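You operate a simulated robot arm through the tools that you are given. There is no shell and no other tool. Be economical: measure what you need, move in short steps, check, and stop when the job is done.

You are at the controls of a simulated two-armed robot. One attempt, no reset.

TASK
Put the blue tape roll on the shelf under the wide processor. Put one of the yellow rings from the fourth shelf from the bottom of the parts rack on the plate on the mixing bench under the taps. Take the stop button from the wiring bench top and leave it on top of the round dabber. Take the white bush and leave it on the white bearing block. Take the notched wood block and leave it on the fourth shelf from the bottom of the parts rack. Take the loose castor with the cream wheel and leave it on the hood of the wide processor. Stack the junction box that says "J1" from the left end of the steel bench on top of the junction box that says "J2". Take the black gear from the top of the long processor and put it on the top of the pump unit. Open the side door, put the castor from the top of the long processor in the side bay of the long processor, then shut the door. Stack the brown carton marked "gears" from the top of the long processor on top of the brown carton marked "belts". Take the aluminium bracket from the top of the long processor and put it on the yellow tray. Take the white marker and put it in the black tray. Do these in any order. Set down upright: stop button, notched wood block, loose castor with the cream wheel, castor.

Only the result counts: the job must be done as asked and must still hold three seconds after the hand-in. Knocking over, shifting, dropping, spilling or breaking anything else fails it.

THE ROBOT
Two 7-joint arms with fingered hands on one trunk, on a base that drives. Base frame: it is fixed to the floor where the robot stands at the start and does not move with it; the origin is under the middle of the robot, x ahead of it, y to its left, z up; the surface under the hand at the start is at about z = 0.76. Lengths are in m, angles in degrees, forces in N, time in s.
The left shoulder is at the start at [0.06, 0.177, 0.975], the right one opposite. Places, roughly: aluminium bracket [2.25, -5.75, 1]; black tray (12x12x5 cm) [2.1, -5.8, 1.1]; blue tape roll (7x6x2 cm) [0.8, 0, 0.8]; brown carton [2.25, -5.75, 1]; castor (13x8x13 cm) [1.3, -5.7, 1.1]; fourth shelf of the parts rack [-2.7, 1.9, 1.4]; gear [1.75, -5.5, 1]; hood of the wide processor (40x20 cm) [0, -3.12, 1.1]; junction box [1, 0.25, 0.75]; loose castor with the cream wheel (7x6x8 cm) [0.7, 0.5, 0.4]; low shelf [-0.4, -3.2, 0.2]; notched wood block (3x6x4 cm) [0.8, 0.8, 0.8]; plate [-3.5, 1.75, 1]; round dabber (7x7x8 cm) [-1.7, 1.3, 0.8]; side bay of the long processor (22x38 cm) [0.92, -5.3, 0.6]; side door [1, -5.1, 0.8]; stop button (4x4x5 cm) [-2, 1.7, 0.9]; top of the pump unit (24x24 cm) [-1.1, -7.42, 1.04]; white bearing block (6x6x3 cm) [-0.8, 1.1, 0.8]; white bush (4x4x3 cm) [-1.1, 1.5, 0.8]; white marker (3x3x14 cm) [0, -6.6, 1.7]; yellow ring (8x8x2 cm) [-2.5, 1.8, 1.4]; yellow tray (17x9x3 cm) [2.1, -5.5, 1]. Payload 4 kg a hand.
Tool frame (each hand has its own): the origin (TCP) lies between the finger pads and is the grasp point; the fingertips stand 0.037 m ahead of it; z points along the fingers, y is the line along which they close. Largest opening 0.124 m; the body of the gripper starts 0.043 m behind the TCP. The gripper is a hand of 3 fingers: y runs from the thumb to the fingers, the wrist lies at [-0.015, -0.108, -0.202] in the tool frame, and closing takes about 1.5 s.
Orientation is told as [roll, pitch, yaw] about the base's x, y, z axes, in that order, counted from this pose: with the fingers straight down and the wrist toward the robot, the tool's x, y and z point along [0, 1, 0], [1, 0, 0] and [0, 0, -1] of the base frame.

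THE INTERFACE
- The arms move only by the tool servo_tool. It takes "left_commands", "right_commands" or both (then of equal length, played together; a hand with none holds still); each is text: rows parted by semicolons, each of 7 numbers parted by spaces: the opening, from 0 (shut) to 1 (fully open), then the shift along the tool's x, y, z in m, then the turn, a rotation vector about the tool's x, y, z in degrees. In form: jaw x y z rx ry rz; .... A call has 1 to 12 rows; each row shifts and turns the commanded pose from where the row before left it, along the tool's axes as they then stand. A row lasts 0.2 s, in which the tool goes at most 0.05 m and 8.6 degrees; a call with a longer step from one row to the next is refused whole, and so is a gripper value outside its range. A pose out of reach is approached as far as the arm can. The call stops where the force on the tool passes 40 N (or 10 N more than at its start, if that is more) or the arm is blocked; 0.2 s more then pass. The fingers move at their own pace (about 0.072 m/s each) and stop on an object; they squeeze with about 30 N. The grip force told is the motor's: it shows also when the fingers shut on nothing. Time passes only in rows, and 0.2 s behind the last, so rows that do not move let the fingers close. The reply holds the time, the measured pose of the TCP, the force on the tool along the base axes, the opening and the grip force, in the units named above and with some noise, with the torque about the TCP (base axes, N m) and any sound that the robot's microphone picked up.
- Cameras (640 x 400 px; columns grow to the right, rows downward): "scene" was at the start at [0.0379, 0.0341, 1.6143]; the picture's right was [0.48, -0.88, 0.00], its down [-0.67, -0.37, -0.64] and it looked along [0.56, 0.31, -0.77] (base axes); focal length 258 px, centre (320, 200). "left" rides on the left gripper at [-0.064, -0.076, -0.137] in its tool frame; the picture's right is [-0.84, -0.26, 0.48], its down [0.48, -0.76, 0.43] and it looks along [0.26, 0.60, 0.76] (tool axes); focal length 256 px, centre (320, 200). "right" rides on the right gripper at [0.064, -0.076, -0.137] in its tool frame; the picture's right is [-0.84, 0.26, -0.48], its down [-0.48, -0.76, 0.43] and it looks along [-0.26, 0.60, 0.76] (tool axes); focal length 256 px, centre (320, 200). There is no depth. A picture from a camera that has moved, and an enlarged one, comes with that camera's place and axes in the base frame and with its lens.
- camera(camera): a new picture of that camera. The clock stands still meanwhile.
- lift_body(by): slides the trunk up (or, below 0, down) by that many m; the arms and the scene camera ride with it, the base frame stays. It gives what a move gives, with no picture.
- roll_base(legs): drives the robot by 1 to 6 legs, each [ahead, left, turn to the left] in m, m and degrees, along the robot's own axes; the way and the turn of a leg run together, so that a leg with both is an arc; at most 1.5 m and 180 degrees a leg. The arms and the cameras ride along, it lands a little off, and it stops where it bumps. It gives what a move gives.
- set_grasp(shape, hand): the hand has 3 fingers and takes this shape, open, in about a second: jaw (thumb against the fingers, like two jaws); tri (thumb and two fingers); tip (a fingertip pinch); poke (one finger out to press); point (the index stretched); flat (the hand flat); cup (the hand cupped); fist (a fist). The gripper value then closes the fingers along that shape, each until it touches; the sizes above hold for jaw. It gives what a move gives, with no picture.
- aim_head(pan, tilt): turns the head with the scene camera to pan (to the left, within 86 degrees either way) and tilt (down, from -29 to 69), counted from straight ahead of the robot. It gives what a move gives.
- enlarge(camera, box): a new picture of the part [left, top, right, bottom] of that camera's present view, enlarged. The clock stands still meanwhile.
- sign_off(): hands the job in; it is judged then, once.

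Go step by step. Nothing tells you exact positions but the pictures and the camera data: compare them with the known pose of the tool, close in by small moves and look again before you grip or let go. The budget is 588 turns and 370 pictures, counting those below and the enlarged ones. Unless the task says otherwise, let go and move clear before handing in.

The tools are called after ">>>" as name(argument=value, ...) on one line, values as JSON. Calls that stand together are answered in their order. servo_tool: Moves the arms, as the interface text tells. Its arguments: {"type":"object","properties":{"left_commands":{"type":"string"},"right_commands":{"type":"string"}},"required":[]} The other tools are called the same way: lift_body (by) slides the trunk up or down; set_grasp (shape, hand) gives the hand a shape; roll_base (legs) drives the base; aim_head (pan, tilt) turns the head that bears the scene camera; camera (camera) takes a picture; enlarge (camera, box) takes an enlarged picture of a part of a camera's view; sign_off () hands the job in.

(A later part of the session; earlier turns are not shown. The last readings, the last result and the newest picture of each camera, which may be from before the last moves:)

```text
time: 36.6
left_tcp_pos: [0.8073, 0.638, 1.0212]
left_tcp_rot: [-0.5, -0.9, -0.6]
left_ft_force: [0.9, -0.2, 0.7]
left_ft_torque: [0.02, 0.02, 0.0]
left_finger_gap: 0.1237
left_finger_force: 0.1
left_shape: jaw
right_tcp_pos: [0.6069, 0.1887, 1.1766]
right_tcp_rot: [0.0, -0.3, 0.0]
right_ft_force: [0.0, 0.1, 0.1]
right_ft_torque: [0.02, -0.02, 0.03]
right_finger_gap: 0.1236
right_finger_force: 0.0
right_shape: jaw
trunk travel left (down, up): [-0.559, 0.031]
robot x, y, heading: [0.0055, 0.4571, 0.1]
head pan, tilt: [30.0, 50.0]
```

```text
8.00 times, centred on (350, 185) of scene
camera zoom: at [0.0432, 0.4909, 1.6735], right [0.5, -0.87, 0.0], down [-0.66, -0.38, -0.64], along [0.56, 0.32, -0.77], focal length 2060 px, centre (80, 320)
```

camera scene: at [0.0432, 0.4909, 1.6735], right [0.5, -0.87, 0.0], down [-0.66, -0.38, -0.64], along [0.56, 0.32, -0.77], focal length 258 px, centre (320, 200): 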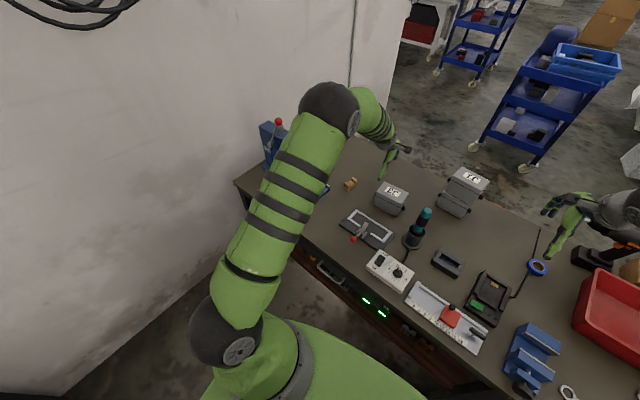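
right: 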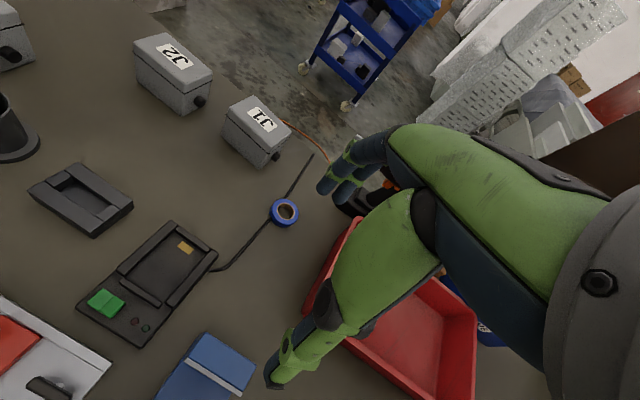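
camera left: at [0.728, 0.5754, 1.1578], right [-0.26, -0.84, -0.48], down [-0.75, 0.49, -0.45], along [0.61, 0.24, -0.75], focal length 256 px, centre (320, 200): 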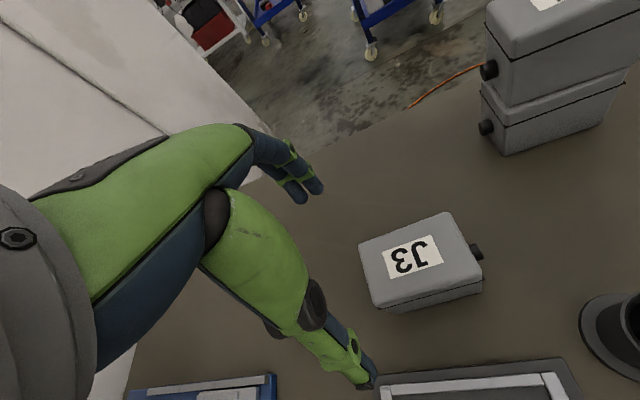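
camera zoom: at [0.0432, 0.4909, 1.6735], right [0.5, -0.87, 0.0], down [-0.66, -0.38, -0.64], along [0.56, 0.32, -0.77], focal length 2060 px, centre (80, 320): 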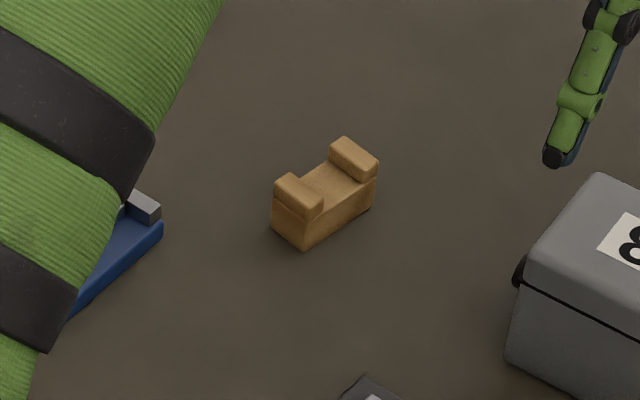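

The block is centred at (0.851, 0.785), 4 cm tall, long axis -22° from x. How I grip it depends on the rack, so I retract the arms, and turn to look at the west side first.

>>> servo_tool(left_commands="1 0 -0.05 0 0 0 0;1 0 -0.05 0 0 0 0;1 0 -0.05 0 0 0 0;1 0 -0.05 0 0 0 0;1 0 -0.05 0 0 0 0;1 0 -0.05 0 0 0 0;1 0 -0.05 0 0 0 0", right_commands="1 0 -0.03 0 0 0 0;1 0 -0.03 0 0 0 0;1 0 -0.03 0 0 0 0;1 0 -0.03 0 0 0 0;1 0 -0.03 0 0 0 0;1 0 0 0 0 0 0;1 0 0 0 0 0 0")

>>> roll_base(legs=[[-0.4, -0.3, 0], [0, 0, 120]])

>>> aim_head(pan=25, tilt=18)

>>> camera(camera="scene")

>>> aim_head(pan=-45, tilt=35)

>>> camera(camera="scene")

```text
time: 38.2
left_tcp_pos: [0.4685, 0.6402, 1.0165]
left_tcp_rot: [-0.5, -0.7, -0.6]
left_ft_force: [0.8, 0.2, 0.4]
left_ft_torque: [0.01, -0.01, 0.0]
left_finger_gap: 0.1239
left_finger_force: 0.1
left_shape: jaw
left hand out of reach, approached as far as the arm can: row 7
right_tcp_pos: [0.4546, 0.1899, 1.1765]
right_tcp_rot: [0.1, -0.1, 0.1]
right_ft_force: [0.7, 0.5, 0.4]
right_ft_torque: [0.01, -0.03, -0.04]
right_finger_gap: 0.1236
right_finger_force: 0.0
right_shape: jaw
trunk travel left (down, up): [-0.559, 0.031]
robot x, y, heading: [0.0087, 0.4573, -0.2]
head pan, tilt: [30.0, 50.0]
```

```text
time: 46.1
left_tcp_pos: [-0.7899, 0.461, 1.0179]
left_tcp_rot: [-0.4, -0.8, 120.3]
left_ft_force: [-0.6, 0.0, -0.3]
left_ft_torque: [-0.02, 0.02, 0.0]
left_finger_gap: 0.124
left_finger_force: 0.0
left_shape: jaw
right_tcp_pos: [-0.3967, 0.6804, 1.1766]
right_tcp_rot: [0.1, -0.1, 121.1]
right_ft_force: [-0.3, -0.1, 0.8]
right_ft_torque: [0.03, -0.02, 0.02]
right_finger_gap: 0.1233
right_finger_force: 0.1
right_shape: jaw
trunk travel left (down, up): [-0.559, 0.031]
robot x, y, heading: [-0.3937, 0.1574, 120.9]
head pan, tilt: [30.0, 50.0]
```

```text
time: 47.1
left_tcp_pos: [-0.7903, 0.461, 1.0164]
left_tcp_rot: [-0.4, -0.7, 120.2]
left_ft_force: [0.7, -0.1, -0.6]
left_ft_torque: [-0.01, 0.01, -0.01]
left_finger_gap: 0.1239
left_finger_force: 0.1
left_shape: jaw
right_tcp_pos: [-0.3965, 0.6812, 1.1771]
right_tcp_rot: [0.0, -0.1, 121.1]
right_ft_force: [0.2, 0.2, -0.1]
right_ft_torque: [0.01, 0.01, -0.04]
right_finger_gap: 0.1235
right_finger_force: 0.0
right_shape: jaw
trunk travel left (down, up): [-0.559, 0.031]
robot x, y, heading: [-0.3926, 0.1593, 121.3]
head pan, tilt: [25.0, 18.0]
```

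```text
341 pictures are left
camera scene: at [-0.4555, 0.1812, 1.7223], right [0.56, 0.83, 0.0], down [0.26, -0.17, -0.95], along [-0.79, 0.53, -0.31], focal length 258 px, centre (320, 200)
```

scene: 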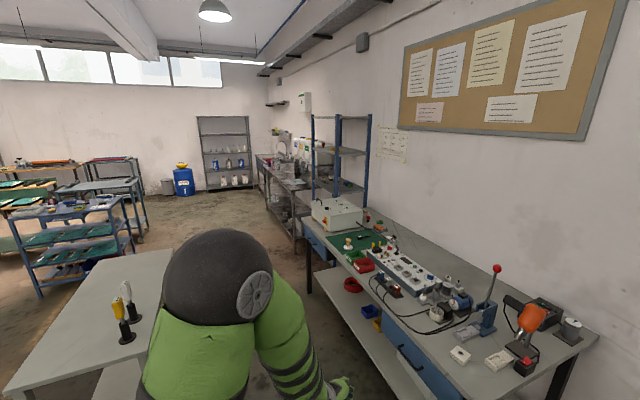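

```text
time: 48.5
left_tcp_pos: [-0.7918, 0.4611, 1.0176]
left_tcp_rot: [-0.3, -0.7, 120.4]
left_ft_force: [-0.9, -0.4, -0.4]
left_ft_torque: [0.05, 0.04, 0.02]
left_finger_gap: 0.1239
left_finger_force: 0.1
left_shape: jaw
right_tcp_pos: [-0.3962, 0.6797, 1.1758]
right_tcp_rot: [0.1, -0.1, 121.1]
right_ft_force: [0.3, 0.1, -0.1]
right_ft_torque: [0.02, 0.0, 0.01]
right_finger_gap: 0.1238
right_finger_force: 0.1
right_shape: jaw
trunk travel left (down, up): [-0.559, 0.031]
robot x, y, heading: [-0.3946, 0.1611, 121.1]
head pan, tilt: [-45.0, 35.0]
```

```text
340 pictures are left
camera scene: at [-0.3569, 0.2145, 1.6953], right [0.97, -0.24, 0.0], down [-0.14, -0.56, -0.82], along [0.2, 0.8, -0.57], focal length 258 px, centre (320, 200)
```

scene: 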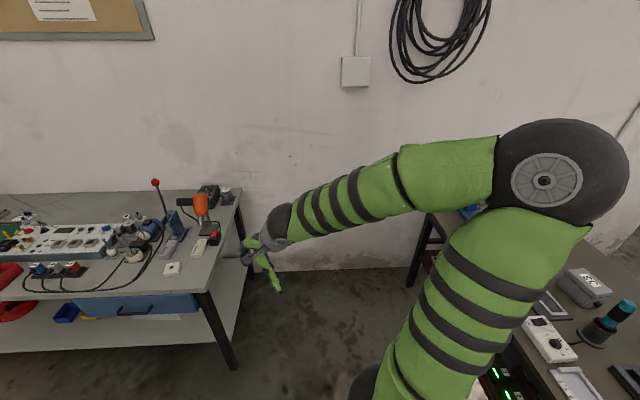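

The wiring bench runs along the wall to the left and the rack with blue posts stands beyond it. I zoom in on both.

>>> aim_head(pan=10, tilt=20)

>>> enlarge(camera="scene", box=[180, 80, 420, 230])

>>> enlarge(camera="scene", box=[220, 180, 540, 380])

```text
time: 49.8
left_tcp_pos: [-0.7904, 0.4611, 1.0171]
left_tcp_rot: [-0.4, -0.7, 120.2]
left_ft_force: [-0.3, 0.2, 0.8]
left_ft_torque: [-0.01, -0.02, 0.02]
left_finger_gap: 0.1238
left_finger_force: 0.0
left_shape: jaw
right_tcp_pos: [-0.3984, 0.6814, 1.1767]
right_tcp_rot: [0.2, 0.0, 121.1]
right_ft_force: [-0.7, 0.2, -0.8]
right_ft_torque: [0.01, 0.0, 0.01]
right_finger_gap: 0.1237
right_finger_force: 0.0
right_shape: jaw
trunk travel left (down, up): [-0.559, 0.031]
robot x, y, heading: [-0.3952, 0.1545, 121.3]
head pan, tilt: [10.0, 20.0]
```

```text
2.67 times, centred on (300, 155) of scene
camera zoom: at [-0.4392, 0.1994, 1.7191], right [0.76, 0.66, 0.0], down [0.22, -0.26, -0.94], along [-0.62, 0.71, -0.34], focal length 687 px, centre (373, 320)
```

zoom: 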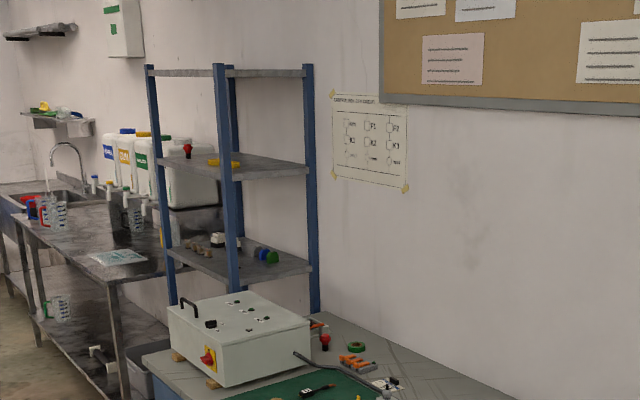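

```text
2.00 times, centred on (380, 280) of scene
camera zoom: at [-0.4392, 0.1994, 1.7191], right [0.76, 0.66, 0.0], down [0.22, -0.26, -0.94], along [-0.62, 0.71, -0.34], focal length 515 px, centre (200, 40)
```

zoom: 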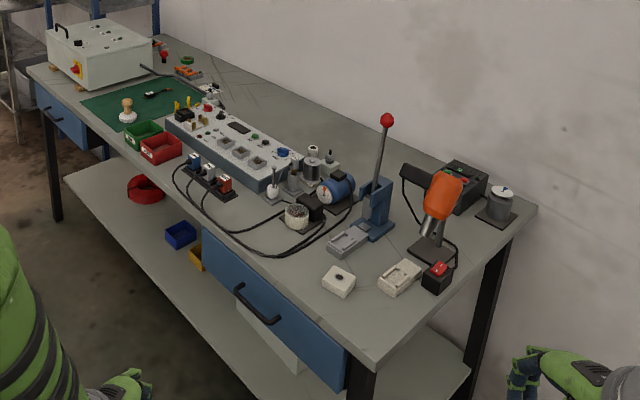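

The bearing block is near (-0.81, 1.11) and the bench front edge near y=0.99. I turn to face +y and drive up to the bench around x=-1.0.

>>> roll_base(legs=[[0, 0, -31.2], [0.3, 0.55, 0]])

>>> aim_head(pan=0, tilt=45)

>>> camera(camera="scene")

```text
time: 54.9
left_tcp_pos: [-1.1261, 0.9322, 1.0163]
left_tcp_rot: [-0.4, -0.7, 88.8]
left_ft_force: [-0.1, 0.2, 0.1]
left_ft_torque: [-0.02, 0.0, 0.0]
left_finger_gap: 0.1238
left_finger_force: 0.1
left_shape: jaw
right_tcp_pos: [-0.6764, 0.9123, 1.1767]
right_tcp_rot: [0.1, -0.1, 89.6]
right_ft_force: [0.2, 0.3, 0.8]
right_ft_torque: [-0.02, -0.01, -0.01]
right_finger_gap: 0.1237
right_finger_force: 0.0
right_shape: jaw
trunk travel left (down, up): [-0.559, 0.031]
robot x, y, heading: [-0.9461, 0.4659, 89.6]
head pan, tilt: [10.0, 20.0]
```

```text
time: 55.7
left_tcp_pos: [-1.1253, 0.9312, 1.0156]
left_tcp_rot: [-0.4, -0.6, 88.8]
left_ft_force: [-0.7, -0.1, 1.3]
left_ft_torque: [0.01, -0.01, -0.01]
left_finger_gap: 0.1239
left_finger_force: 0.0
left_shape: jaw
right_tcp_pos: [-0.6764, 0.9129, 1.1765]
right_tcp_rot: [0.1, -0.1, 89.5]
right_ft_force: [0.2, -0.2, 0.0]
right_ft_torque: [-0.03, -0.04, 0.01]
right_finger_gap: 0.1238
right_finger_force: 0.1
right_shape: jaw
trunk travel left (down, up): [-0.559, 0.031]
robot x, y, heading: [-0.9453, 0.4682, 89.5]
head pan, tilt: [0.0, 45.0]
```

```text
337 pictures are left
camera scene: at [-0.9455, 0.5143, 1.6805], right [1.0, -0.01, 0.0], down [-0.01, -0.71, -0.71], along [0.01, 0.71, -0.71], focal length 258 px, centre (320, 200)
```

scene: 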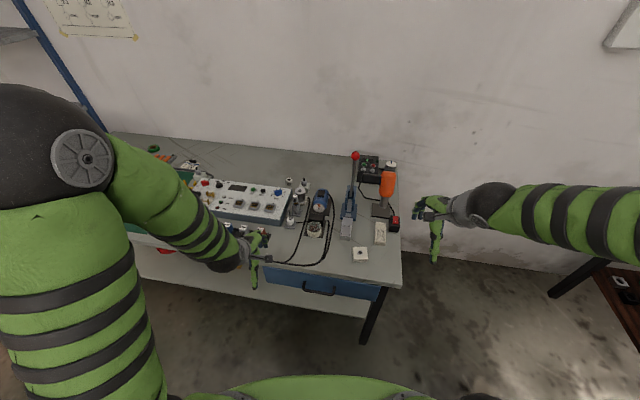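

>>> enlarge(camera="scene", box=[240, 140, 420, 270])

```text
3.08 times, centred on (330, 205) of scene
camera zoom: at [-0.9455, 0.5143, 1.6805], right [1.0, -0.01, 0.0], down [-0.01, -0.71, -0.71], along [0.01, 0.71, -0.71], focal length 792 px, centre (289, 185)
```

zoom: 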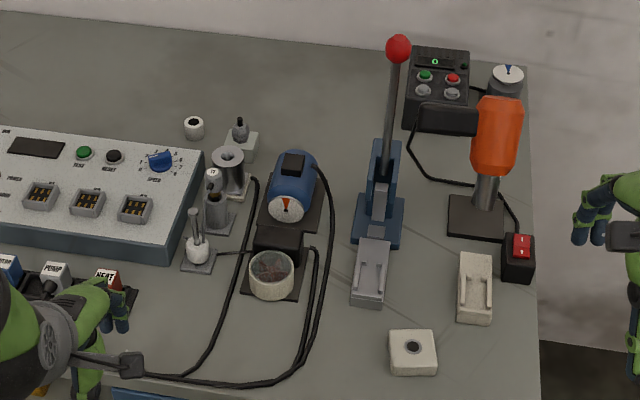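

The white bush is at about (-1.095, 1.56) and the bearing block at (-0.776, 1.096). I drive up to the bench edge.

>>> roll_base(legs=[[0.15, -0.02, 0.5]])

>>> roll_base(legs=[[0.05, 0, 0]])

>>> camera(camera="scene")

```text
time: 57.1
left_tcp_pos: [-1.1085, 1.0831, 1.0154]
left_tcp_rot: [-0.3, -0.7, 89.3]
left_ft_force: [0.3, 0.6, -0.3]
left_ft_torque: [0.0, 0.02, 0.0]
left_finger_gap: 0.1242
left_finger_force: 0.1
left_shape: jaw
right_tcp_pos: [-0.6592, 1.0671, 1.1753]
right_tcp_rot: [0.1, 0.0, 90.1]
right_ft_force: [0.0, -0.7, -0.5]
right_ft_torque: [-0.01, -0.02, 0.0]
right_finger_gap: 0.1237
right_finger_force: 0.1
right_shape: jaw
trunk travel left (down, up): [-0.559, 0.031]
robot x, y, heading: [-0.926, 0.6178, 90.0]
head pan, tilt: [0.0, 45.0]
```

```text
time: 58.0
left_tcp_pos: [-1.11, 1.1332, 1.0154]
left_tcp_rot: [-0.4, -0.7, 89.3]
left_ft_force: [0.0, 0.6, -0.7]
left_ft_torque: [-0.01, -0.01, 0.02]
left_finger_gap: 0.124
left_finger_force: 0.0
left_shape: jaw
right_tcp_pos: [-0.6608, 1.1185, 1.1758]
right_tcp_rot: [0.1, -0.1, 90.1]
right_ft_force: [-0.3, 0.0, 0.4]
right_ft_torque: [-0.04, 0.03, -0.04]
right_finger_gap: 0.1239
right_finger_force: 0.0
right_shape: jaw
trunk travel left (down, up): [-0.559, 0.031]
robot x, y, heading: [-0.9274, 0.6658, 90.1]
head pan, tilt: [0.0, 45.0]
```

```text
335 pictures are left
camera scene: at [-0.9251, 0.718, 1.6803], right [1.0, 0.0, 0.0], down [0.0, -0.71, -0.71], along [0.0, 0.71, -0.71], focal length 258 px, centre (320, 200)
```

scene: 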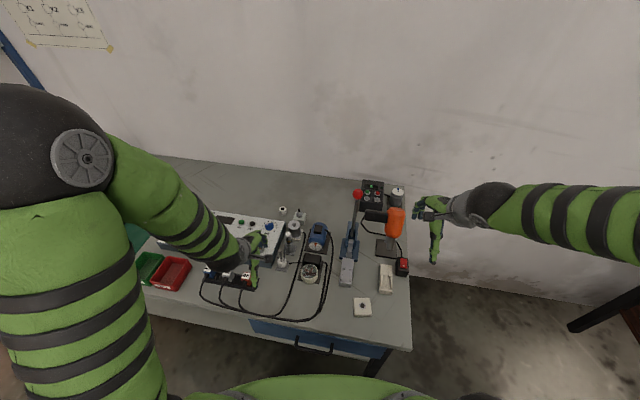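

I extend the left hand over the bush at height.

>>> servo_tool(left_commands="1 0 0.03 -0.03 0 0 0;1 0 0.05 0 0 0 0;1 0 0.05 0 0 0 0;1 0 0.05 0 0 0 0;1 0 0.05 0 0 0 0;1 0 0.05 0 0 0 0;1 0 0.05 0 0 0 0;1 0 0.05 0 0 0 0;1 0 0 0.04 0 0 0;1 0 0 0.04 0 0 0;1 0 0 0 0 0 0")

>>> camera(camera="left")

>>> enlarge(camera="scene", box=[230, 170, 390, 270])

```text
time: 60.4
left_tcp_pos: [-1.1048, 1.5118, 0.9723]
left_tcp_rot: [-0.5, -0.9, 89.3]
left_ft_force: [-0.2, -0.5, -0.1]
left_ft_torque: [0.02, 0.03, 0.0]
left_finger_gap: 0.1242
left_finger_force: 0.1
left_shape: jaw
right_tcp_pos: [-0.6595, 1.1152, 1.1767]
right_tcp_rot: [0.1, -0.1, 90.1]
right_ft_force: [0.3, -0.3, -0.6]
right_ft_torque: [0.01, 0.05, -0.02]
right_finger_gap: 0.1236
right_finger_force: 0.1
right_shape: jaw
trunk travel left (down, up): [-0.559, 0.031]
robot x, y, heading: [-0.9285, 0.6687, 89.9]
head pan, tilt: [0.0, 45.0]
```

```text
334 pictures are left
camera left: at [-1.0422, 1.4328, 1.1085], right [0.84, -0.26, -0.48], down [-0.49, -0.75, -0.45], along [-0.24, 0.61, -0.75], focal length 256 px, centre (320, 200)
```

left: 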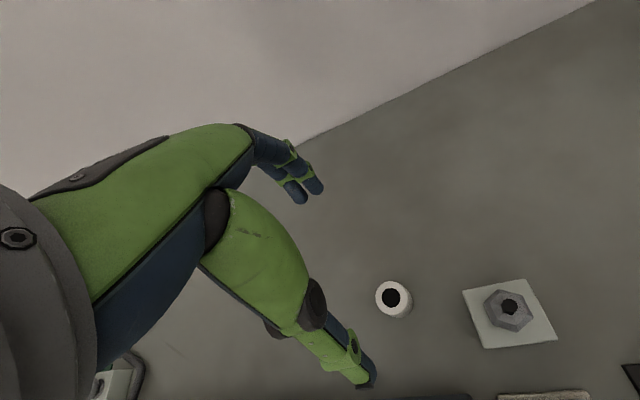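

```text
4.00 times, centred on (310, 220) of scene
camera zoom: at [-0.925, 0.7148, 1.6805], right [1.0, 0.0, 0.0], down [0.0, -0.71, -0.71], along [0.0, 0.71, -0.71], focal length 1030 px, centre (360, 120)
```

zoom: 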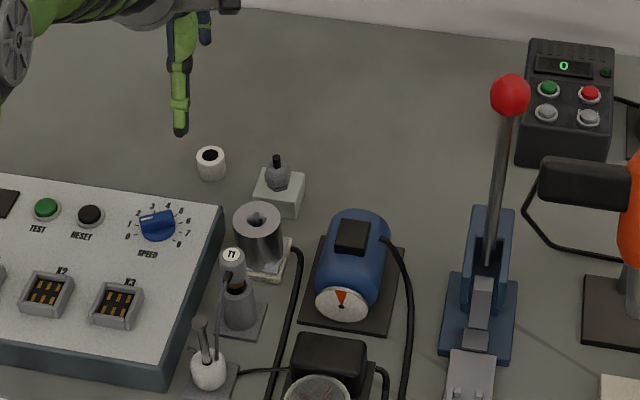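

>>> servo_tool(left_commands="1 -0.002 0.027 0 0 0 0;1 0 0 0.04 0 0 0;1 0 0 0.04 0 0 0;1 0 0 0.03 0 0 0;1 0 0 0 0 0 0")

>>> camera(camera="left")

>>> enlarge(camera="scene", box=[230, 170, 390, 270])

```text
time: 61.6
left_tcp_pos: [-1.1011, 1.5399, 0.8621]
left_tcp_rot: [-0.4, -0.8, 89.3]
left_ft_force: [-0.4, -0.2, -0.1]
left_ft_torque: [0.0, 0.0, -0.02]
left_finger_gap: 0.1238
left_finger_force: 0.1
left_shape: jaw
right_tcp_pos: [-0.6588, 1.1152, 1.176]
right_tcp_rot: [0.1, -0.2, 90.2]
right_ft_force: [-0.3, 0.5, 0.5]
right_ft_torque: [-0.01, -0.01, 0.0]
right_finger_gap: 0.1238
right_finger_force: 0.1
right_shape: jaw
trunk travel left (down, up): [-0.559, 0.031]
robot x, y, heading: [-0.9263, 0.6688, 90.2]
head pan, tilt: [0.0, 45.0]
```

```text
332 pictures are left
camera left: at [-1.0388, 1.4617, 0.9995], right [0.84, -0.26, -0.48], down [-0.49, -0.75, -0.45], along [-0.24, 0.61, -0.75], focal length 256 px, centre (320, 200)
```

left: 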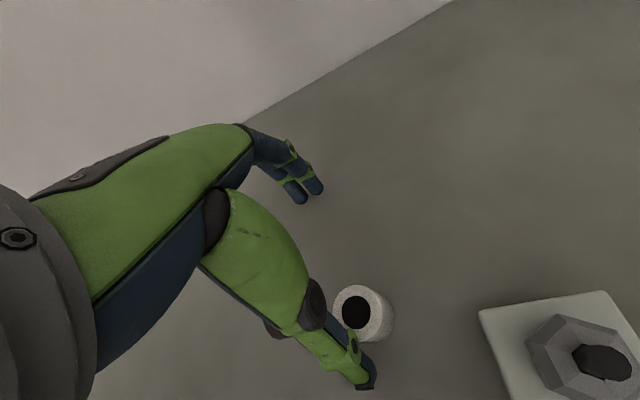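

```text
4.00 times, centred on (310, 220) of scene
camera zoom: at [-0.9251, 0.7152, 1.6805], right [1.0, 0.0, 0.0], down [0.0, -0.71, -0.71], along [0.0, 0.71, -0.71], focal length 1030 px, centre (360, 120)
```

zoom: 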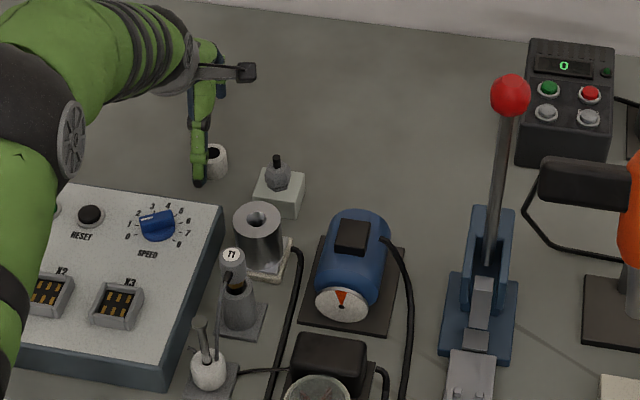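

Combining both cameras, the bench top is at about z=0.81 and the bush centre at (-1.090, 1.500). I raise, recentre and look again.

>>> servo_tool(left_commands="1 0 0 -0.045 0 0 0;1 -0.01 -0.04 0 0 0 0;1 0 0 0 0 0 0")

>>> camera(camera="left")

```text
time: 62.4
left_tcp_pos: [-1.094, 1.499, 0.9054]
left_tcp_rot: [-0.4, -0.7, 89.4]
left_ft_force: [-0.1, -0.4, -0.7]
left_ft_torque: [0.01, 0.03, -0.01]
left_finger_gap: 0.124
left_finger_force: 0.0
left_shape: jaw
right_tcp_pos: [-0.6607, 1.1171, 1.1756]
right_tcp_rot: [0.1, 0.0, 90.2]
right_ft_force: [0.2, -0.4, 0.3]
right_ft_torque: [-0.01, -0.01, 0.01]
right_finger_gap: 0.1235
right_finger_force: 0.1
right_shape: jaw
trunk travel left (down, up): [-0.559, 0.031]
robot x, y, heading: [-0.926, 0.6654, 89.9]
head pan, tilt: [0.0, 45.0]
```

```text
330 pictures are left
camera left: at [-1.031, 1.4209, 1.0433], right [0.84, -0.26, -0.48], down [-0.49, -0.75, -0.45], along [-0.24, 0.61, -0.76], focal length 256 px, centre (320, 200)
```

left: 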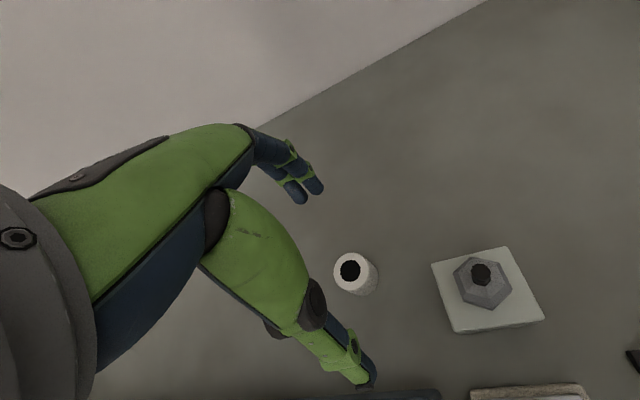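

Confirmed at z≈0.824. I descend until the tips are just above the bench and close.

>>> servo_tool(left_commands="1 -0.004 0.002 0.03 0 0 0;1 0 0 0.022 0 0 0;0.6 0 0 0 0 0 0;0.3 0 0 0 0 0 0;0 0 0 0 0 0 0;0 0 0 0 0 0 0;0 0 0 0 0 0 0;0 0 0 0 0 0 0")

>>> camera(camera="left")

```text
time: 64.2
left_tcp_pos: [-1.0878, 1.4991, 0.8563]
left_tcp_rot: [-0.6, -0.9, 89.3]
left_ft_force: [0.8, -16.4, 28.6]
left_ft_torque: [-1.67, -0.03, 0.04]
left_finger_gap: 0.0406
left_finger_force: 29.4
left_shape: jaw
right_tcp_pos: [-0.6592, 1.1126, 1.1758]
right_tcp_rot: [0.2, -0.2, 90.1]
right_ft_force: [0.1, 0.6, 0.8]
right_ft_torque: [-0.01, 0.02, -0.01]
right_finger_gap: 0.1236
right_finger_force: 0.1
right_shape: jaw
trunk travel left (down, up): [-0.559, 0.031]
robot x, y, heading: [-0.927, 0.6669, 90.1]
head pan, tilt: [0.0, 45.0]
```

```text
329 pictures are left
camera left: at [-1.0243, 1.4205, 0.9937], right [0.84, -0.26, -0.48], down [-0.49, -0.75, -0.45], along [-0.24, 0.61, -0.75], focal length 256 px, centre (320, 200)
```

left: 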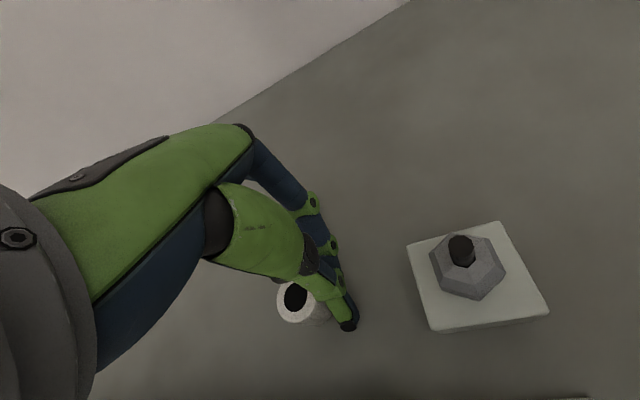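

>>> enlarge(camera="scene", box=[250, 190, 330, 240])

```text
8.00 times, centred on (290, 215) of scene
camera zoom: at [-0.9245, 0.7112, 1.6808], right [1.0, 0.0, 0.0], down [0.0, -0.71, -0.71], along [0.0, 0.71, -0.71], focal length 2060 px, centre (560, 80)
```

zoom: 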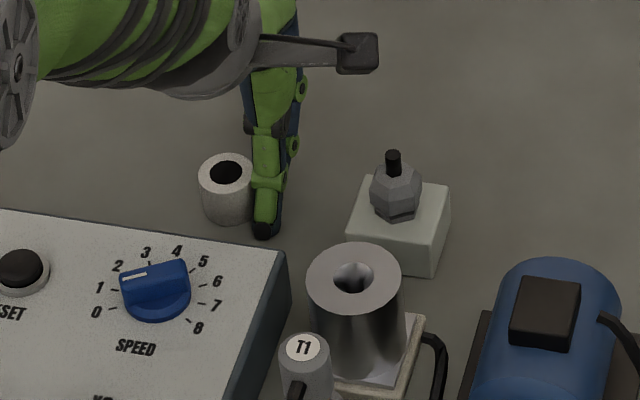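

The bush slipped sideways to x≈-1.111 and the tips pressed on the bench. I open, rise 1 cm, recentre on it and look.

>>> servo_tool(left_commands="0.5 0 0 -0.01 0 0 0;1 0 0 -0.02 0 0 0;1 0 0 0 0 0 0;1 0 0 -0.02 0 0 0;1 0.022 0 0 0 0 0;1 0 0 0 0 0 0")

>>> camera(camera="left")

>>> enlarge(camera="scene", box=[250, 190, 330, 240])

```text
time: 65.6
left_tcp_pos: [-1.1109, 1.5024, 0.9046]
left_tcp_rot: [-0.4, -0.7, 89.3]
left_ft_force: [0.0, -0.2, 0.2]
left_ft_torque: [0.01, 0.02, -0.01]
left_finger_gap: 0.1235
left_finger_force: 0.1
left_shape: jaw
right_tcp_pos: [-0.6575, 1.1152, 1.1765]
right_tcp_rot: [0.1, 0.0, 90.1]
right_ft_force: [0.3, -0.7, -0.5]
right_ft_torque: [0.03, 0.02, -0.01]
right_finger_gap: 0.1239
right_finger_force: 0.0
right_shape: jaw
trunk travel left (down, up): [-0.559, 0.031]
robot x, y, heading: [-0.9251, 0.6681, 90.1]
head pan, tilt: [0.0, 45.0]
```

```text
327 pictures are left
camera left: at [-1.0473, 1.4232, 1.0411], right [0.84, -0.26, -0.48], down [-0.49, -0.75, -0.45], along [-0.24, 0.61, -0.75], focal length 256 px, centre (320, 200)
```

left: 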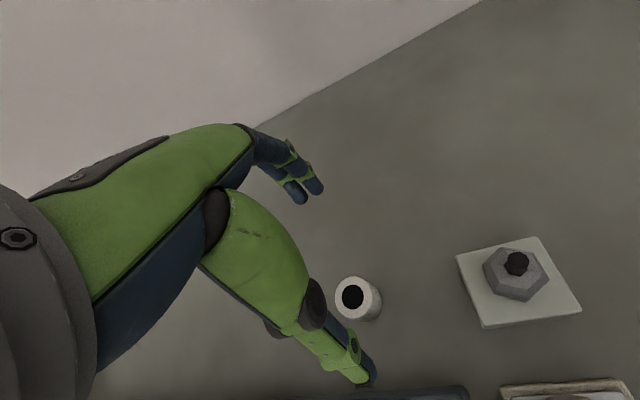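

```text
8.00 times, centred on (290, 215) of scene
camera zoom: at [-0.9245, 0.7151, 1.6805], right [1.0, 0.0, 0.0], down [0.0, -0.71, -0.71], along [0.0, 0.71, -0.71], focal length 2060 px, centre (560, 80)
```

zoom: 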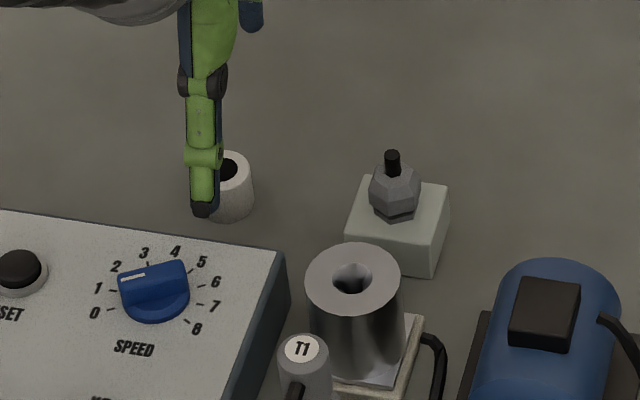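

>>> servo_tool(left_commands="0.6 0 -0.018 0 0 0 0;0.6 0 0 0 0 0 0;0.6 0 0 0.02 0 0 0;0.6 0 0 0.019 0 0 0;0.6 0 0 0 0 0 0")

>>> camera(camera="left")

```text
time: 66.8
left_tcp_pos: [-1.1097, 1.4844, 0.8644]
left_tcp_rot: [-0.4, -0.7, 89.3]
left_ft_force: [0.2, 0.4, 0.4]
left_ft_torque: [-0.01, -0.03, -0.01]
left_finger_gap: 0.0745
left_finger_force: 0.0
left_shape: jaw
right_tcp_pos: [-0.6601, 1.1158, 1.1765]
right_tcp_rot: [0.1, -0.1, 90.1]
right_ft_force: [0.6, 0.1, 0.8]
right_ft_torque: [0.01, 0.03, 0.02]
right_finger_gap: 0.1236
right_finger_force: 0.1
right_shape: jaw
trunk travel left (down, up): [-0.559, 0.031]
robot x, y, heading: [-0.9275, 0.6697, 90.2]
head pan, tilt: [0.0, 45.0]
```

```text
325 pictures are left
camera left: at [-1.0477, 1.4061, 1.0018], right [0.84, -0.26, -0.48], down [-0.49, -0.75, -0.45], along [-0.24, 0.61, -0.75], focal length 256 px, centre (320, 200)
```

left: 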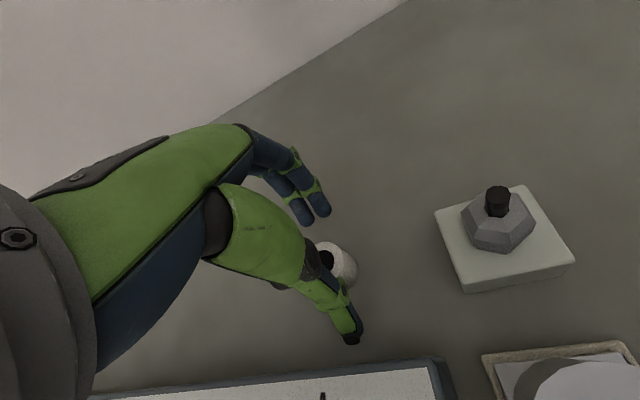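

>>> servo_tool(left_commands="0.4 0 0 0 0 0 0;0.2 0 0 0 0 0 0;0 0 0 0 0 0 0;0 0 0 0 0 0 0;0 0 0 0 0 0 0")

>>> camera(camera="left")

>>> enlarge(camera="scene", box=[250, 190, 330, 240])

```text
time: 68.0
left_tcp_pos: [-1.1103, 1.4839, 0.8683]
left_tcp_rot: [-0.4, -0.9, 89.3]
left_ft_force: [0.2, 0.5, 12.8]
left_ft_torque: [0.29, -0.01, 0.02]
left_finger_gap: 0.0253
left_finger_force: 29.7
left_shape: jaw
right_tcp_pos: [-0.6592, 1.1162, 1.1762]
right_tcp_rot: [0.2, -0.1, 90.1]
right_ft_force: [-0.2, 0.2, 0.2]
right_ft_torque: [-0.03, 0.0, 0.0]
right_finger_gap: 0.1237
right_finger_force: 0.1
right_shape: jaw
trunk travel left (down, up): [-0.559, 0.031]
robot x, y, heading: [-0.9257, 0.6725, 90.1]
head pan, tilt: [0.0, 45.0]
```

```text
324 pictures are left
camera left: at [-1.0474, 1.4061, 1.0037], right [0.84, -0.26, -0.48], down [-0.49, -0.75, -0.45], along [-0.24, 0.61, -0.75], focal length 256 px, centre (320, 200)
```

left: 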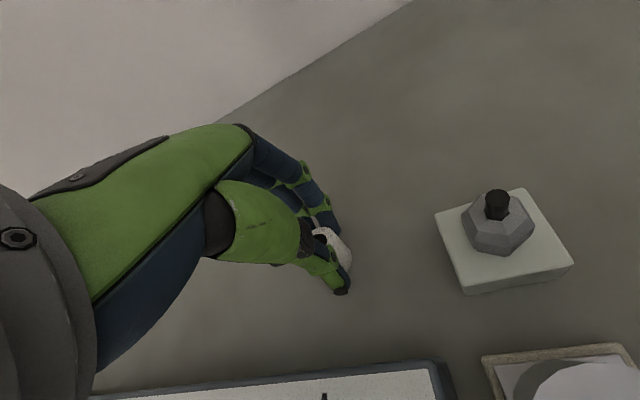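

```text
8.00 times, centred on (290, 215) of scene
camera zoom: at [-0.9248, 0.7141, 1.6806], right [1.0, 0.0, 0.0], down [0.0, -0.71, -0.71], along [0.0, 0.71, -0.71], focal length 2060 px, centre (560, 80)
```

zoom: 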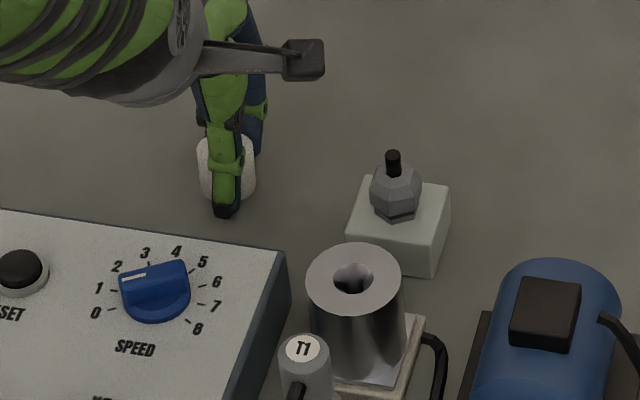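

Gripped around the middle. I lift and check it is held.

>>> servo_tool(left_commands="0 0 0 -0.02 0 0 0;0 0 0 -0.04 0 0 0;0 0 -0.02 -0.04 0 0 0;0 0 -0.03 -0.04 0 0 0;0 0 -0.03 -0.04 0 0 0;0 0 -0.05 0 0 0 0;0 0 -0.05 0 0 0 0;0 0 -0.05 0 0 0 0;0 0 0 0 0 0 0")

>>> camera(camera="left")

```text
time: 70.0
left_tcp_pos: [-1.1156, 1.2529, 1.0426]
left_tcp_rot: [-0.5, -0.8, 89.3]
left_ft_force: [0.2, 0.5, -0.2]
left_ft_torque: [0.02, 0.0, 0.01]
left_finger_gap: 0.0243
left_finger_force: 29.3
left_shape: jaw
right_tcp_pos: [-0.6592, 1.1175, 1.1759]
right_tcp_rot: [0.1, 0.0, 90.1]
right_ft_force: [0.2, -0.3, 0.2]
right_ft_torque: [-0.01, -0.01, 0.0]
right_finger_gap: 0.1239
right_finger_force: 0.0
right_shape: jaw
trunk travel left (down, up): [-0.559, 0.031]
robot x, y, heading: [-0.9256, 0.6672, 90.2]
head pan, tilt: [0.0, 45.0]
```

```text
322 pictures are left
camera left: at [-1.0523, 1.1733, 1.1797], right [0.84, -0.26, -0.48], down [-0.49, -0.75, -0.45], along [-0.24, 0.61, -0.75], focal length 256 px, centre (320, 200)
```

left: 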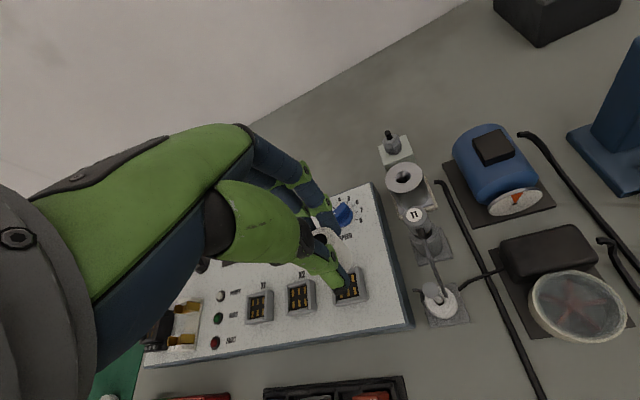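

Bush is held. I back off and move right so the bearing block is in comfortable reach of the left hand.

>>> roll_base(legs=[[-0.2, 0, 0], [0, -0.34, 0]])

>>> aim_head(pan=18, tilt=45)

>>> camera(camera="scene")

>>> camera(camera="left")

```text
time: 73.4
left_tcp_pos: [-0.7803, 1.053, 1.0421]
left_tcp_rot: [-0.4, -0.6, 89.6]
left_ft_force: [-0.1, -0.1, -1.3]
left_ft_torque: [0.02, 0.05, 0.02]
left_finger_gap: 0.0244
left_finger_force: 30.4
left_shape: jaw
right_tcp_pos: [-0.3231, 0.9201, 1.1756]
right_tcp_rot: [0.0, -0.1, 90.5]
right_ft_force: [-0.5, 0.6, -0.4]
right_ft_torque: [0.01, 0.03, 0.01]
right_finger_gap: 0.124
right_finger_force: 0.1
right_shape: jaw
trunk travel left (down, up): [-0.559, 0.031]
robot x, y, heading: [-0.5879, 0.4718, 90.2]
head pan, tilt: [0.0, 45.0]
```

```text
time: 74.2
left_tcp_pos: [-0.7799, 1.0537, 1.0421]
left_tcp_rot: [-0.3, -0.6, 89.6]
left_ft_force: [0.1, -0.5, -0.2]
left_ft_torque: [-0.02, 0.02, -0.02]
left_finger_gap: 0.0242
left_finger_force: 29.8
left_shape: jaw
right_tcp_pos: [-0.324, 0.9208, 1.1755]
right_tcp_rot: [0.0, -0.1, 90.3]
right_ft_force: [0.5, 0.5, 0.6]
right_ft_torque: [-0.01, 0.03, -0.01]
right_finger_gap: 0.1236
right_finger_force: 0.0
right_shape: jaw
trunk travel left (down, up): [-0.559, 0.031]
robot x, y, heading: [-0.5899, 0.4719, 90.2]
head pan, tilt: [18.0, 45.0]
```

```text
321 pictures are left
camera scene: at [-0.6132, 0.5139, 1.6804], right [0.95, 0.31, 0.0], down [0.22, -0.67, -0.71], along [-0.22, 0.67, -0.71], focal length 258 px, centre (320, 200)
```

scene: 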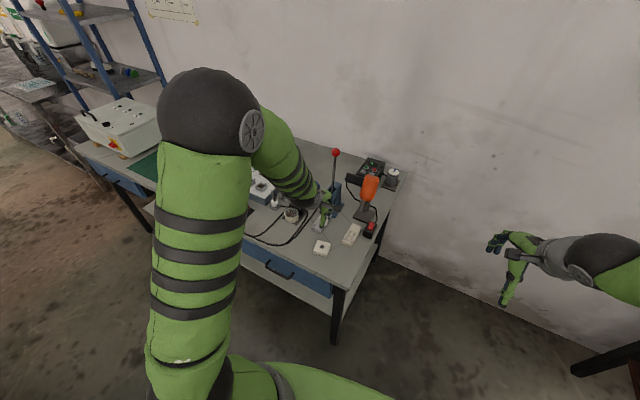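

```text
320 pictures are left
camera left: at [-0.7175, 0.9752, 1.18], right [0.84, -0.26, -0.48], down [-0.49, -0.75, -0.45], along [-0.25, 0.61, -0.75], focal length 256 px, centre (320, 200)
```

left: 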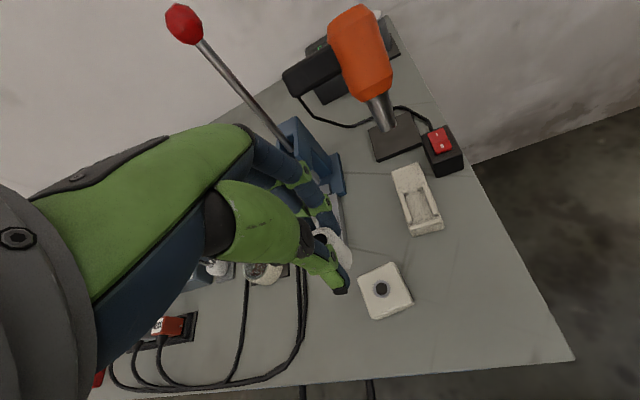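

Block centre is at (-0.789, 1.067), top ≈0.84. I centre over it and lower.

>>> servo_tool(left_commands="0 0.009 0.013 0.02 0 0 0;0 0 0 0.05 0 0 0;0 0 0 0.035 0 0 0;0 0 0 0 0 0 0")

>>> camera(camera="left")

>>> enlarge(camera="scene", box=[280, 210, 360, 260])

```text
time: 75.2
left_tcp_pos: [-0.7884, 1.0679, 0.937]
left_tcp_rot: [-0.5, -0.8, 89.6]
left_ft_force: [0.3, -0.8, -0.2]
left_ft_torque: [0.02, 0.01, 0.02]
left_finger_gap: 0.0244
left_finger_force: 29.8
left_shape: jaw
right_tcp_pos: [-0.3246, 0.9195, 1.176]
right_tcp_rot: [0.2, -0.1, 90.5]
right_ft_force: [0.9, -0.1, -0.2]
right_ft_torque: [-0.04, 0.01, -0.01]
right_finger_gap: 0.1238
right_finger_force: 0.1
right_shape: jaw
trunk travel left (down, up): [-0.559, 0.031]
robot x, y, heading: [-0.5857, 0.4706, 90.3]
head pan, tilt: [18.0, 45.0]
```

```text
319 pictures are left
camera left: at [-0.7246, 0.9894, 1.0742], right [0.84, -0.26, -0.48], down [-0.48, -0.75, -0.45], along [-0.24, 0.61, -0.75], focal length 256 px, centre (320, 200)
```

left: 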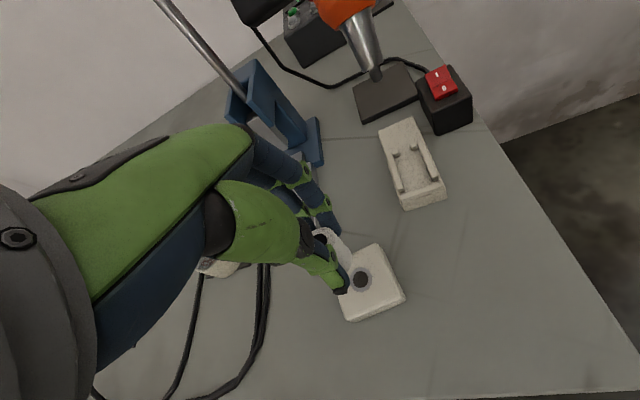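

```text
8.00 times, centred on (320, 235) of scene
camera zoom: at [-0.6132, 0.5135, 1.6805], right [0.95, 0.31, 0.0], down [0.22, -0.67, -0.71], along [-0.22, 0.67, -0.71], focal length 2060 px, centre (320, -80)
```

zoom: 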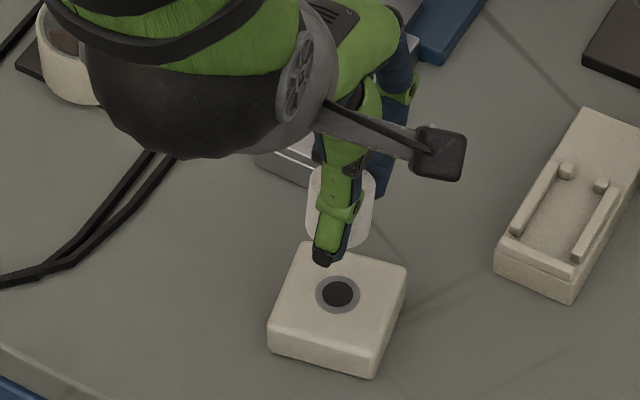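

>>> servo_tool(left_commands="0 0 0 0.025 0 0 0;0 0 0 0.008 0 0 0;0 0 0 0 0 0 0")

>>> enlarge(camera="scene", box=[280, 210, 360, 260])

```text
time: 76.0
left_tcp_pos: [-0.7869, 1.0697, 0.9037]
left_tcp_rot: [-0.4, -0.7, 89.6]
left_ft_force: [1.4, 0.3, 0.0]
left_ft_torque: [0.0, -0.01, -0.03]
left_finger_gap: 0.0241
left_finger_force: 29.9
left_shape: jaw
right_tcp_pos: [-0.3236, 0.9197, 1.175]
right_tcp_rot: [0.1, -0.1, 90.4]
right_ft_force: [0.1, -0.7, 0.0]
right_ft_torque: [-0.01, 0.01, -0.02]
right_finger_gap: 0.1238
right_finger_force: 0.0
right_shape: jaw
trunk travel left (down, up): [-0.559, 0.031]
robot x, y, heading: [-0.588, 0.4724, 90.0]
head pan, tilt: [18.0, 45.0]
```

```text
8.00 times, centred on (320, 235) of scene
camera zoom: at [-0.6134, 0.514, 1.6804], right [0.95, 0.31, 0.0], down [0.22, -0.67, -0.71], along [-0.22, 0.67, -0.71], focal length 2060 px, centre (320, -80)
```

zoom: 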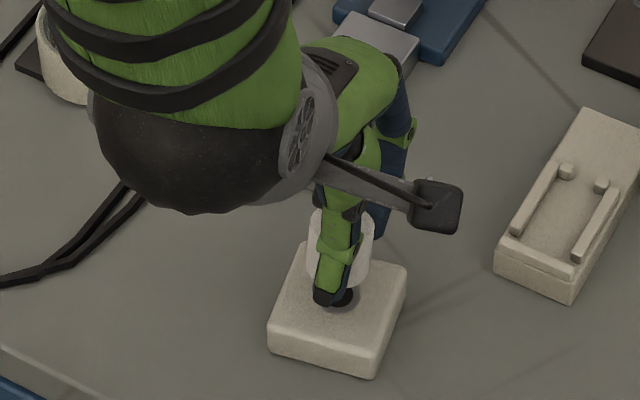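

>>> servo_tool(left_commands="0 0.002 -0.003 0.006 0 0 0;0 0 0 0.005 0 0 0;0 0 0 0 0 0 0")

>>> enlarge(camera="scene", box=[280, 210, 360, 260])

```text
time: 76.8
left_tcp_pos: [-0.7895, 1.0662, 0.8933]
left_tcp_rot: [-0.4, -0.7, 89.6]
left_ft_force: [0.1, 0.4, 0.1]
left_ft_torque: [0.01, -0.01, 0.0]
left_finger_gap: 0.0243
left_finger_force: 29.6
left_shape: jaw
right_tcp_pos: [-0.3242, 0.921, 1.1764]
right_tcp_rot: [0.2, -0.1, 90.4]
right_ft_force: [0.2, 0.8, -0.7]
right_ft_torque: [0.0, -0.02, 0.01]
right_finger_gap: 0.1236
right_finger_force: 0.1
right_shape: jaw
trunk travel left (down, up): [-0.559, 0.031]
robot x, y, heading: [-0.5859, 0.4713, 90.3]
head pan, tilt: [18.0, 45.0]
```

```text
8.00 times, centred on (320, 235) of scene
camera zoom: at [-0.6134, 0.5139, 1.6804], right [0.95, 0.31, 0.0], down [0.22, -0.67, -0.71], along [-0.22, 0.67, -0.71], focal length 2060 px, centre (320, -80)
```

zoom: 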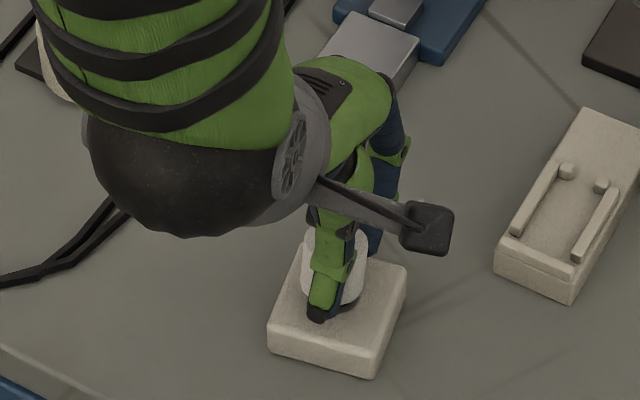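

>>> servo_tool(left_commands="0 0 0 0.004 0 0 0;0 0 0 0 0 0 0")

>>> servo_tool(left_commands="0 0 0 0.003 0 0 0;0 0 0 0 0 0 0")

>>> enlarge(camera="scene", box=[280, 210, 360, 260])

```text
time: 77.5
left_tcp_pos: [-0.7894, 1.0662, 0.8909]
left_tcp_rot: [-0.5, -0.9, 89.6]
left_ft_force: [-0.2, -1.8, 12.3]
left_ft_torque: [0.16, 0.01, 0.01]
left_finger_gap: 0.0244
left_finger_force: 29.8
left_shape: jaw
right_tcp_pos: [-0.3246, 0.9193, 1.177]
right_tcp_rot: [0.0, -0.1, 90.4]
right_ft_force: [0.7, -0.3, 0.4]
right_ft_torque: [0.0, 0.02, -0.03]
right_finger_gap: 0.1237
right_finger_force: 0.3
right_shape: jaw
trunk travel left (down, up): [-0.559, 0.031]
robot x, y, heading: [-0.5866, 0.4707, 90.3]
head pan, tilt: [18.0, 45.0]
```

```text
time: 78.0
left_tcp_pos: [-0.7891, 1.0646, 0.8904]
left_tcp_rot: [-0.5, -1.1, 89.6]
left_ft_force: [-0.1, -6.1, 35.0]
left_ft_torque: [0.46, 0.03, -0.02]
left_finger_gap: 0.025
left_finger_force: 30.4
left_shape: jaw
right_tcp_pos: [-0.3239, 0.9174, 1.1783]
right_tcp_rot: [0.1, -0.2, 90.4]
right_ft_force: [-0.6, -0.2, 0.1]
right_ft_torque: [0.01, 0.02, -0.01]
right_finger_gap: 0.1238
right_finger_force: 0.0
right_shape: jaw
trunk travel left (down, up): [-0.559, 0.031]
robot x, y, heading: [-0.5835, 0.4684, 90.6]
head pan, tilt: [18.0, 45.0]
```

```text
8.00 times, centred on (320, 235) of scene
camera zoom: at [-0.6125, 0.5105, 1.6809], right [0.95, 0.31, 0.0], down [0.22, -0.67, -0.71], along [-0.22, 0.67, -0.71], focal length 2060 px, centre (320, -80)
```

zoom: 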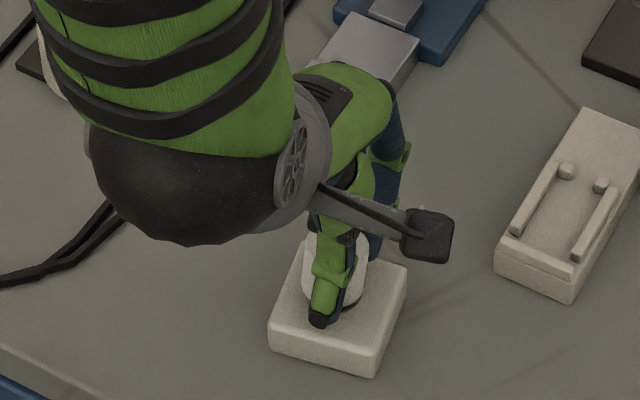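

Contact made. I back off 4 mm and open.

>>> servo_tool(left_commands="0 0 0 -0.005 0 0 0;0.25 0 0 0 0 0 0;0.35 0 0 0 0 0 0;0.5 0 0 0 0 0 0;0.5 0 0 0 0 0 0")

>>> enlarge(camera="scene", box=[280, 210, 360, 260])

```text
time: 79.2
left_tcp_pos: [-0.79, 1.0652, 0.8913]
left_tcp_rot: [-0.5, -0.7, 89.6]
left_ft_force: [0.7, 0.7, 0.0]
left_ft_torque: [0.01, 0.03, 0.01]
left_finger_gap: 0.0618
left_finger_force: 0.1
left_shape: jaw
right_tcp_pos: [-0.3251, 0.9208, 1.1764]
right_tcp_rot: [0.1, 0.0, 90.4]
right_ft_force: [0.9, 1.1, -0.2]
right_ft_torque: [0.02, -0.03, -0.01]
right_finger_gap: 0.1237
right_finger_force: 0.0
right_shape: jaw
trunk travel left (down, up): [-0.559, 0.031]
robot x, y, heading: [-0.5903, 0.4723, 90.2]
head pan, tilt: [18.0, 45.0]
```

```text
8.00 times, centred on (320, 235) of scene
camera zoom: at [-0.6134, 0.5138, 1.6804], right [0.95, 0.31, 0.0], down [0.22, -0.67, -0.71], along [-0.22, 0.67, -0.71], focal length 2060 px, centre (320, -80)
```

zoom: 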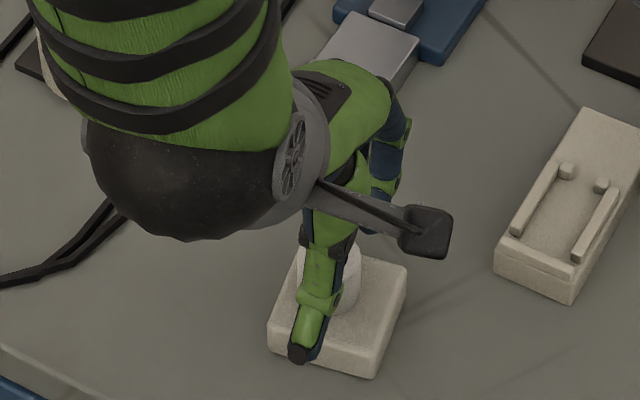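

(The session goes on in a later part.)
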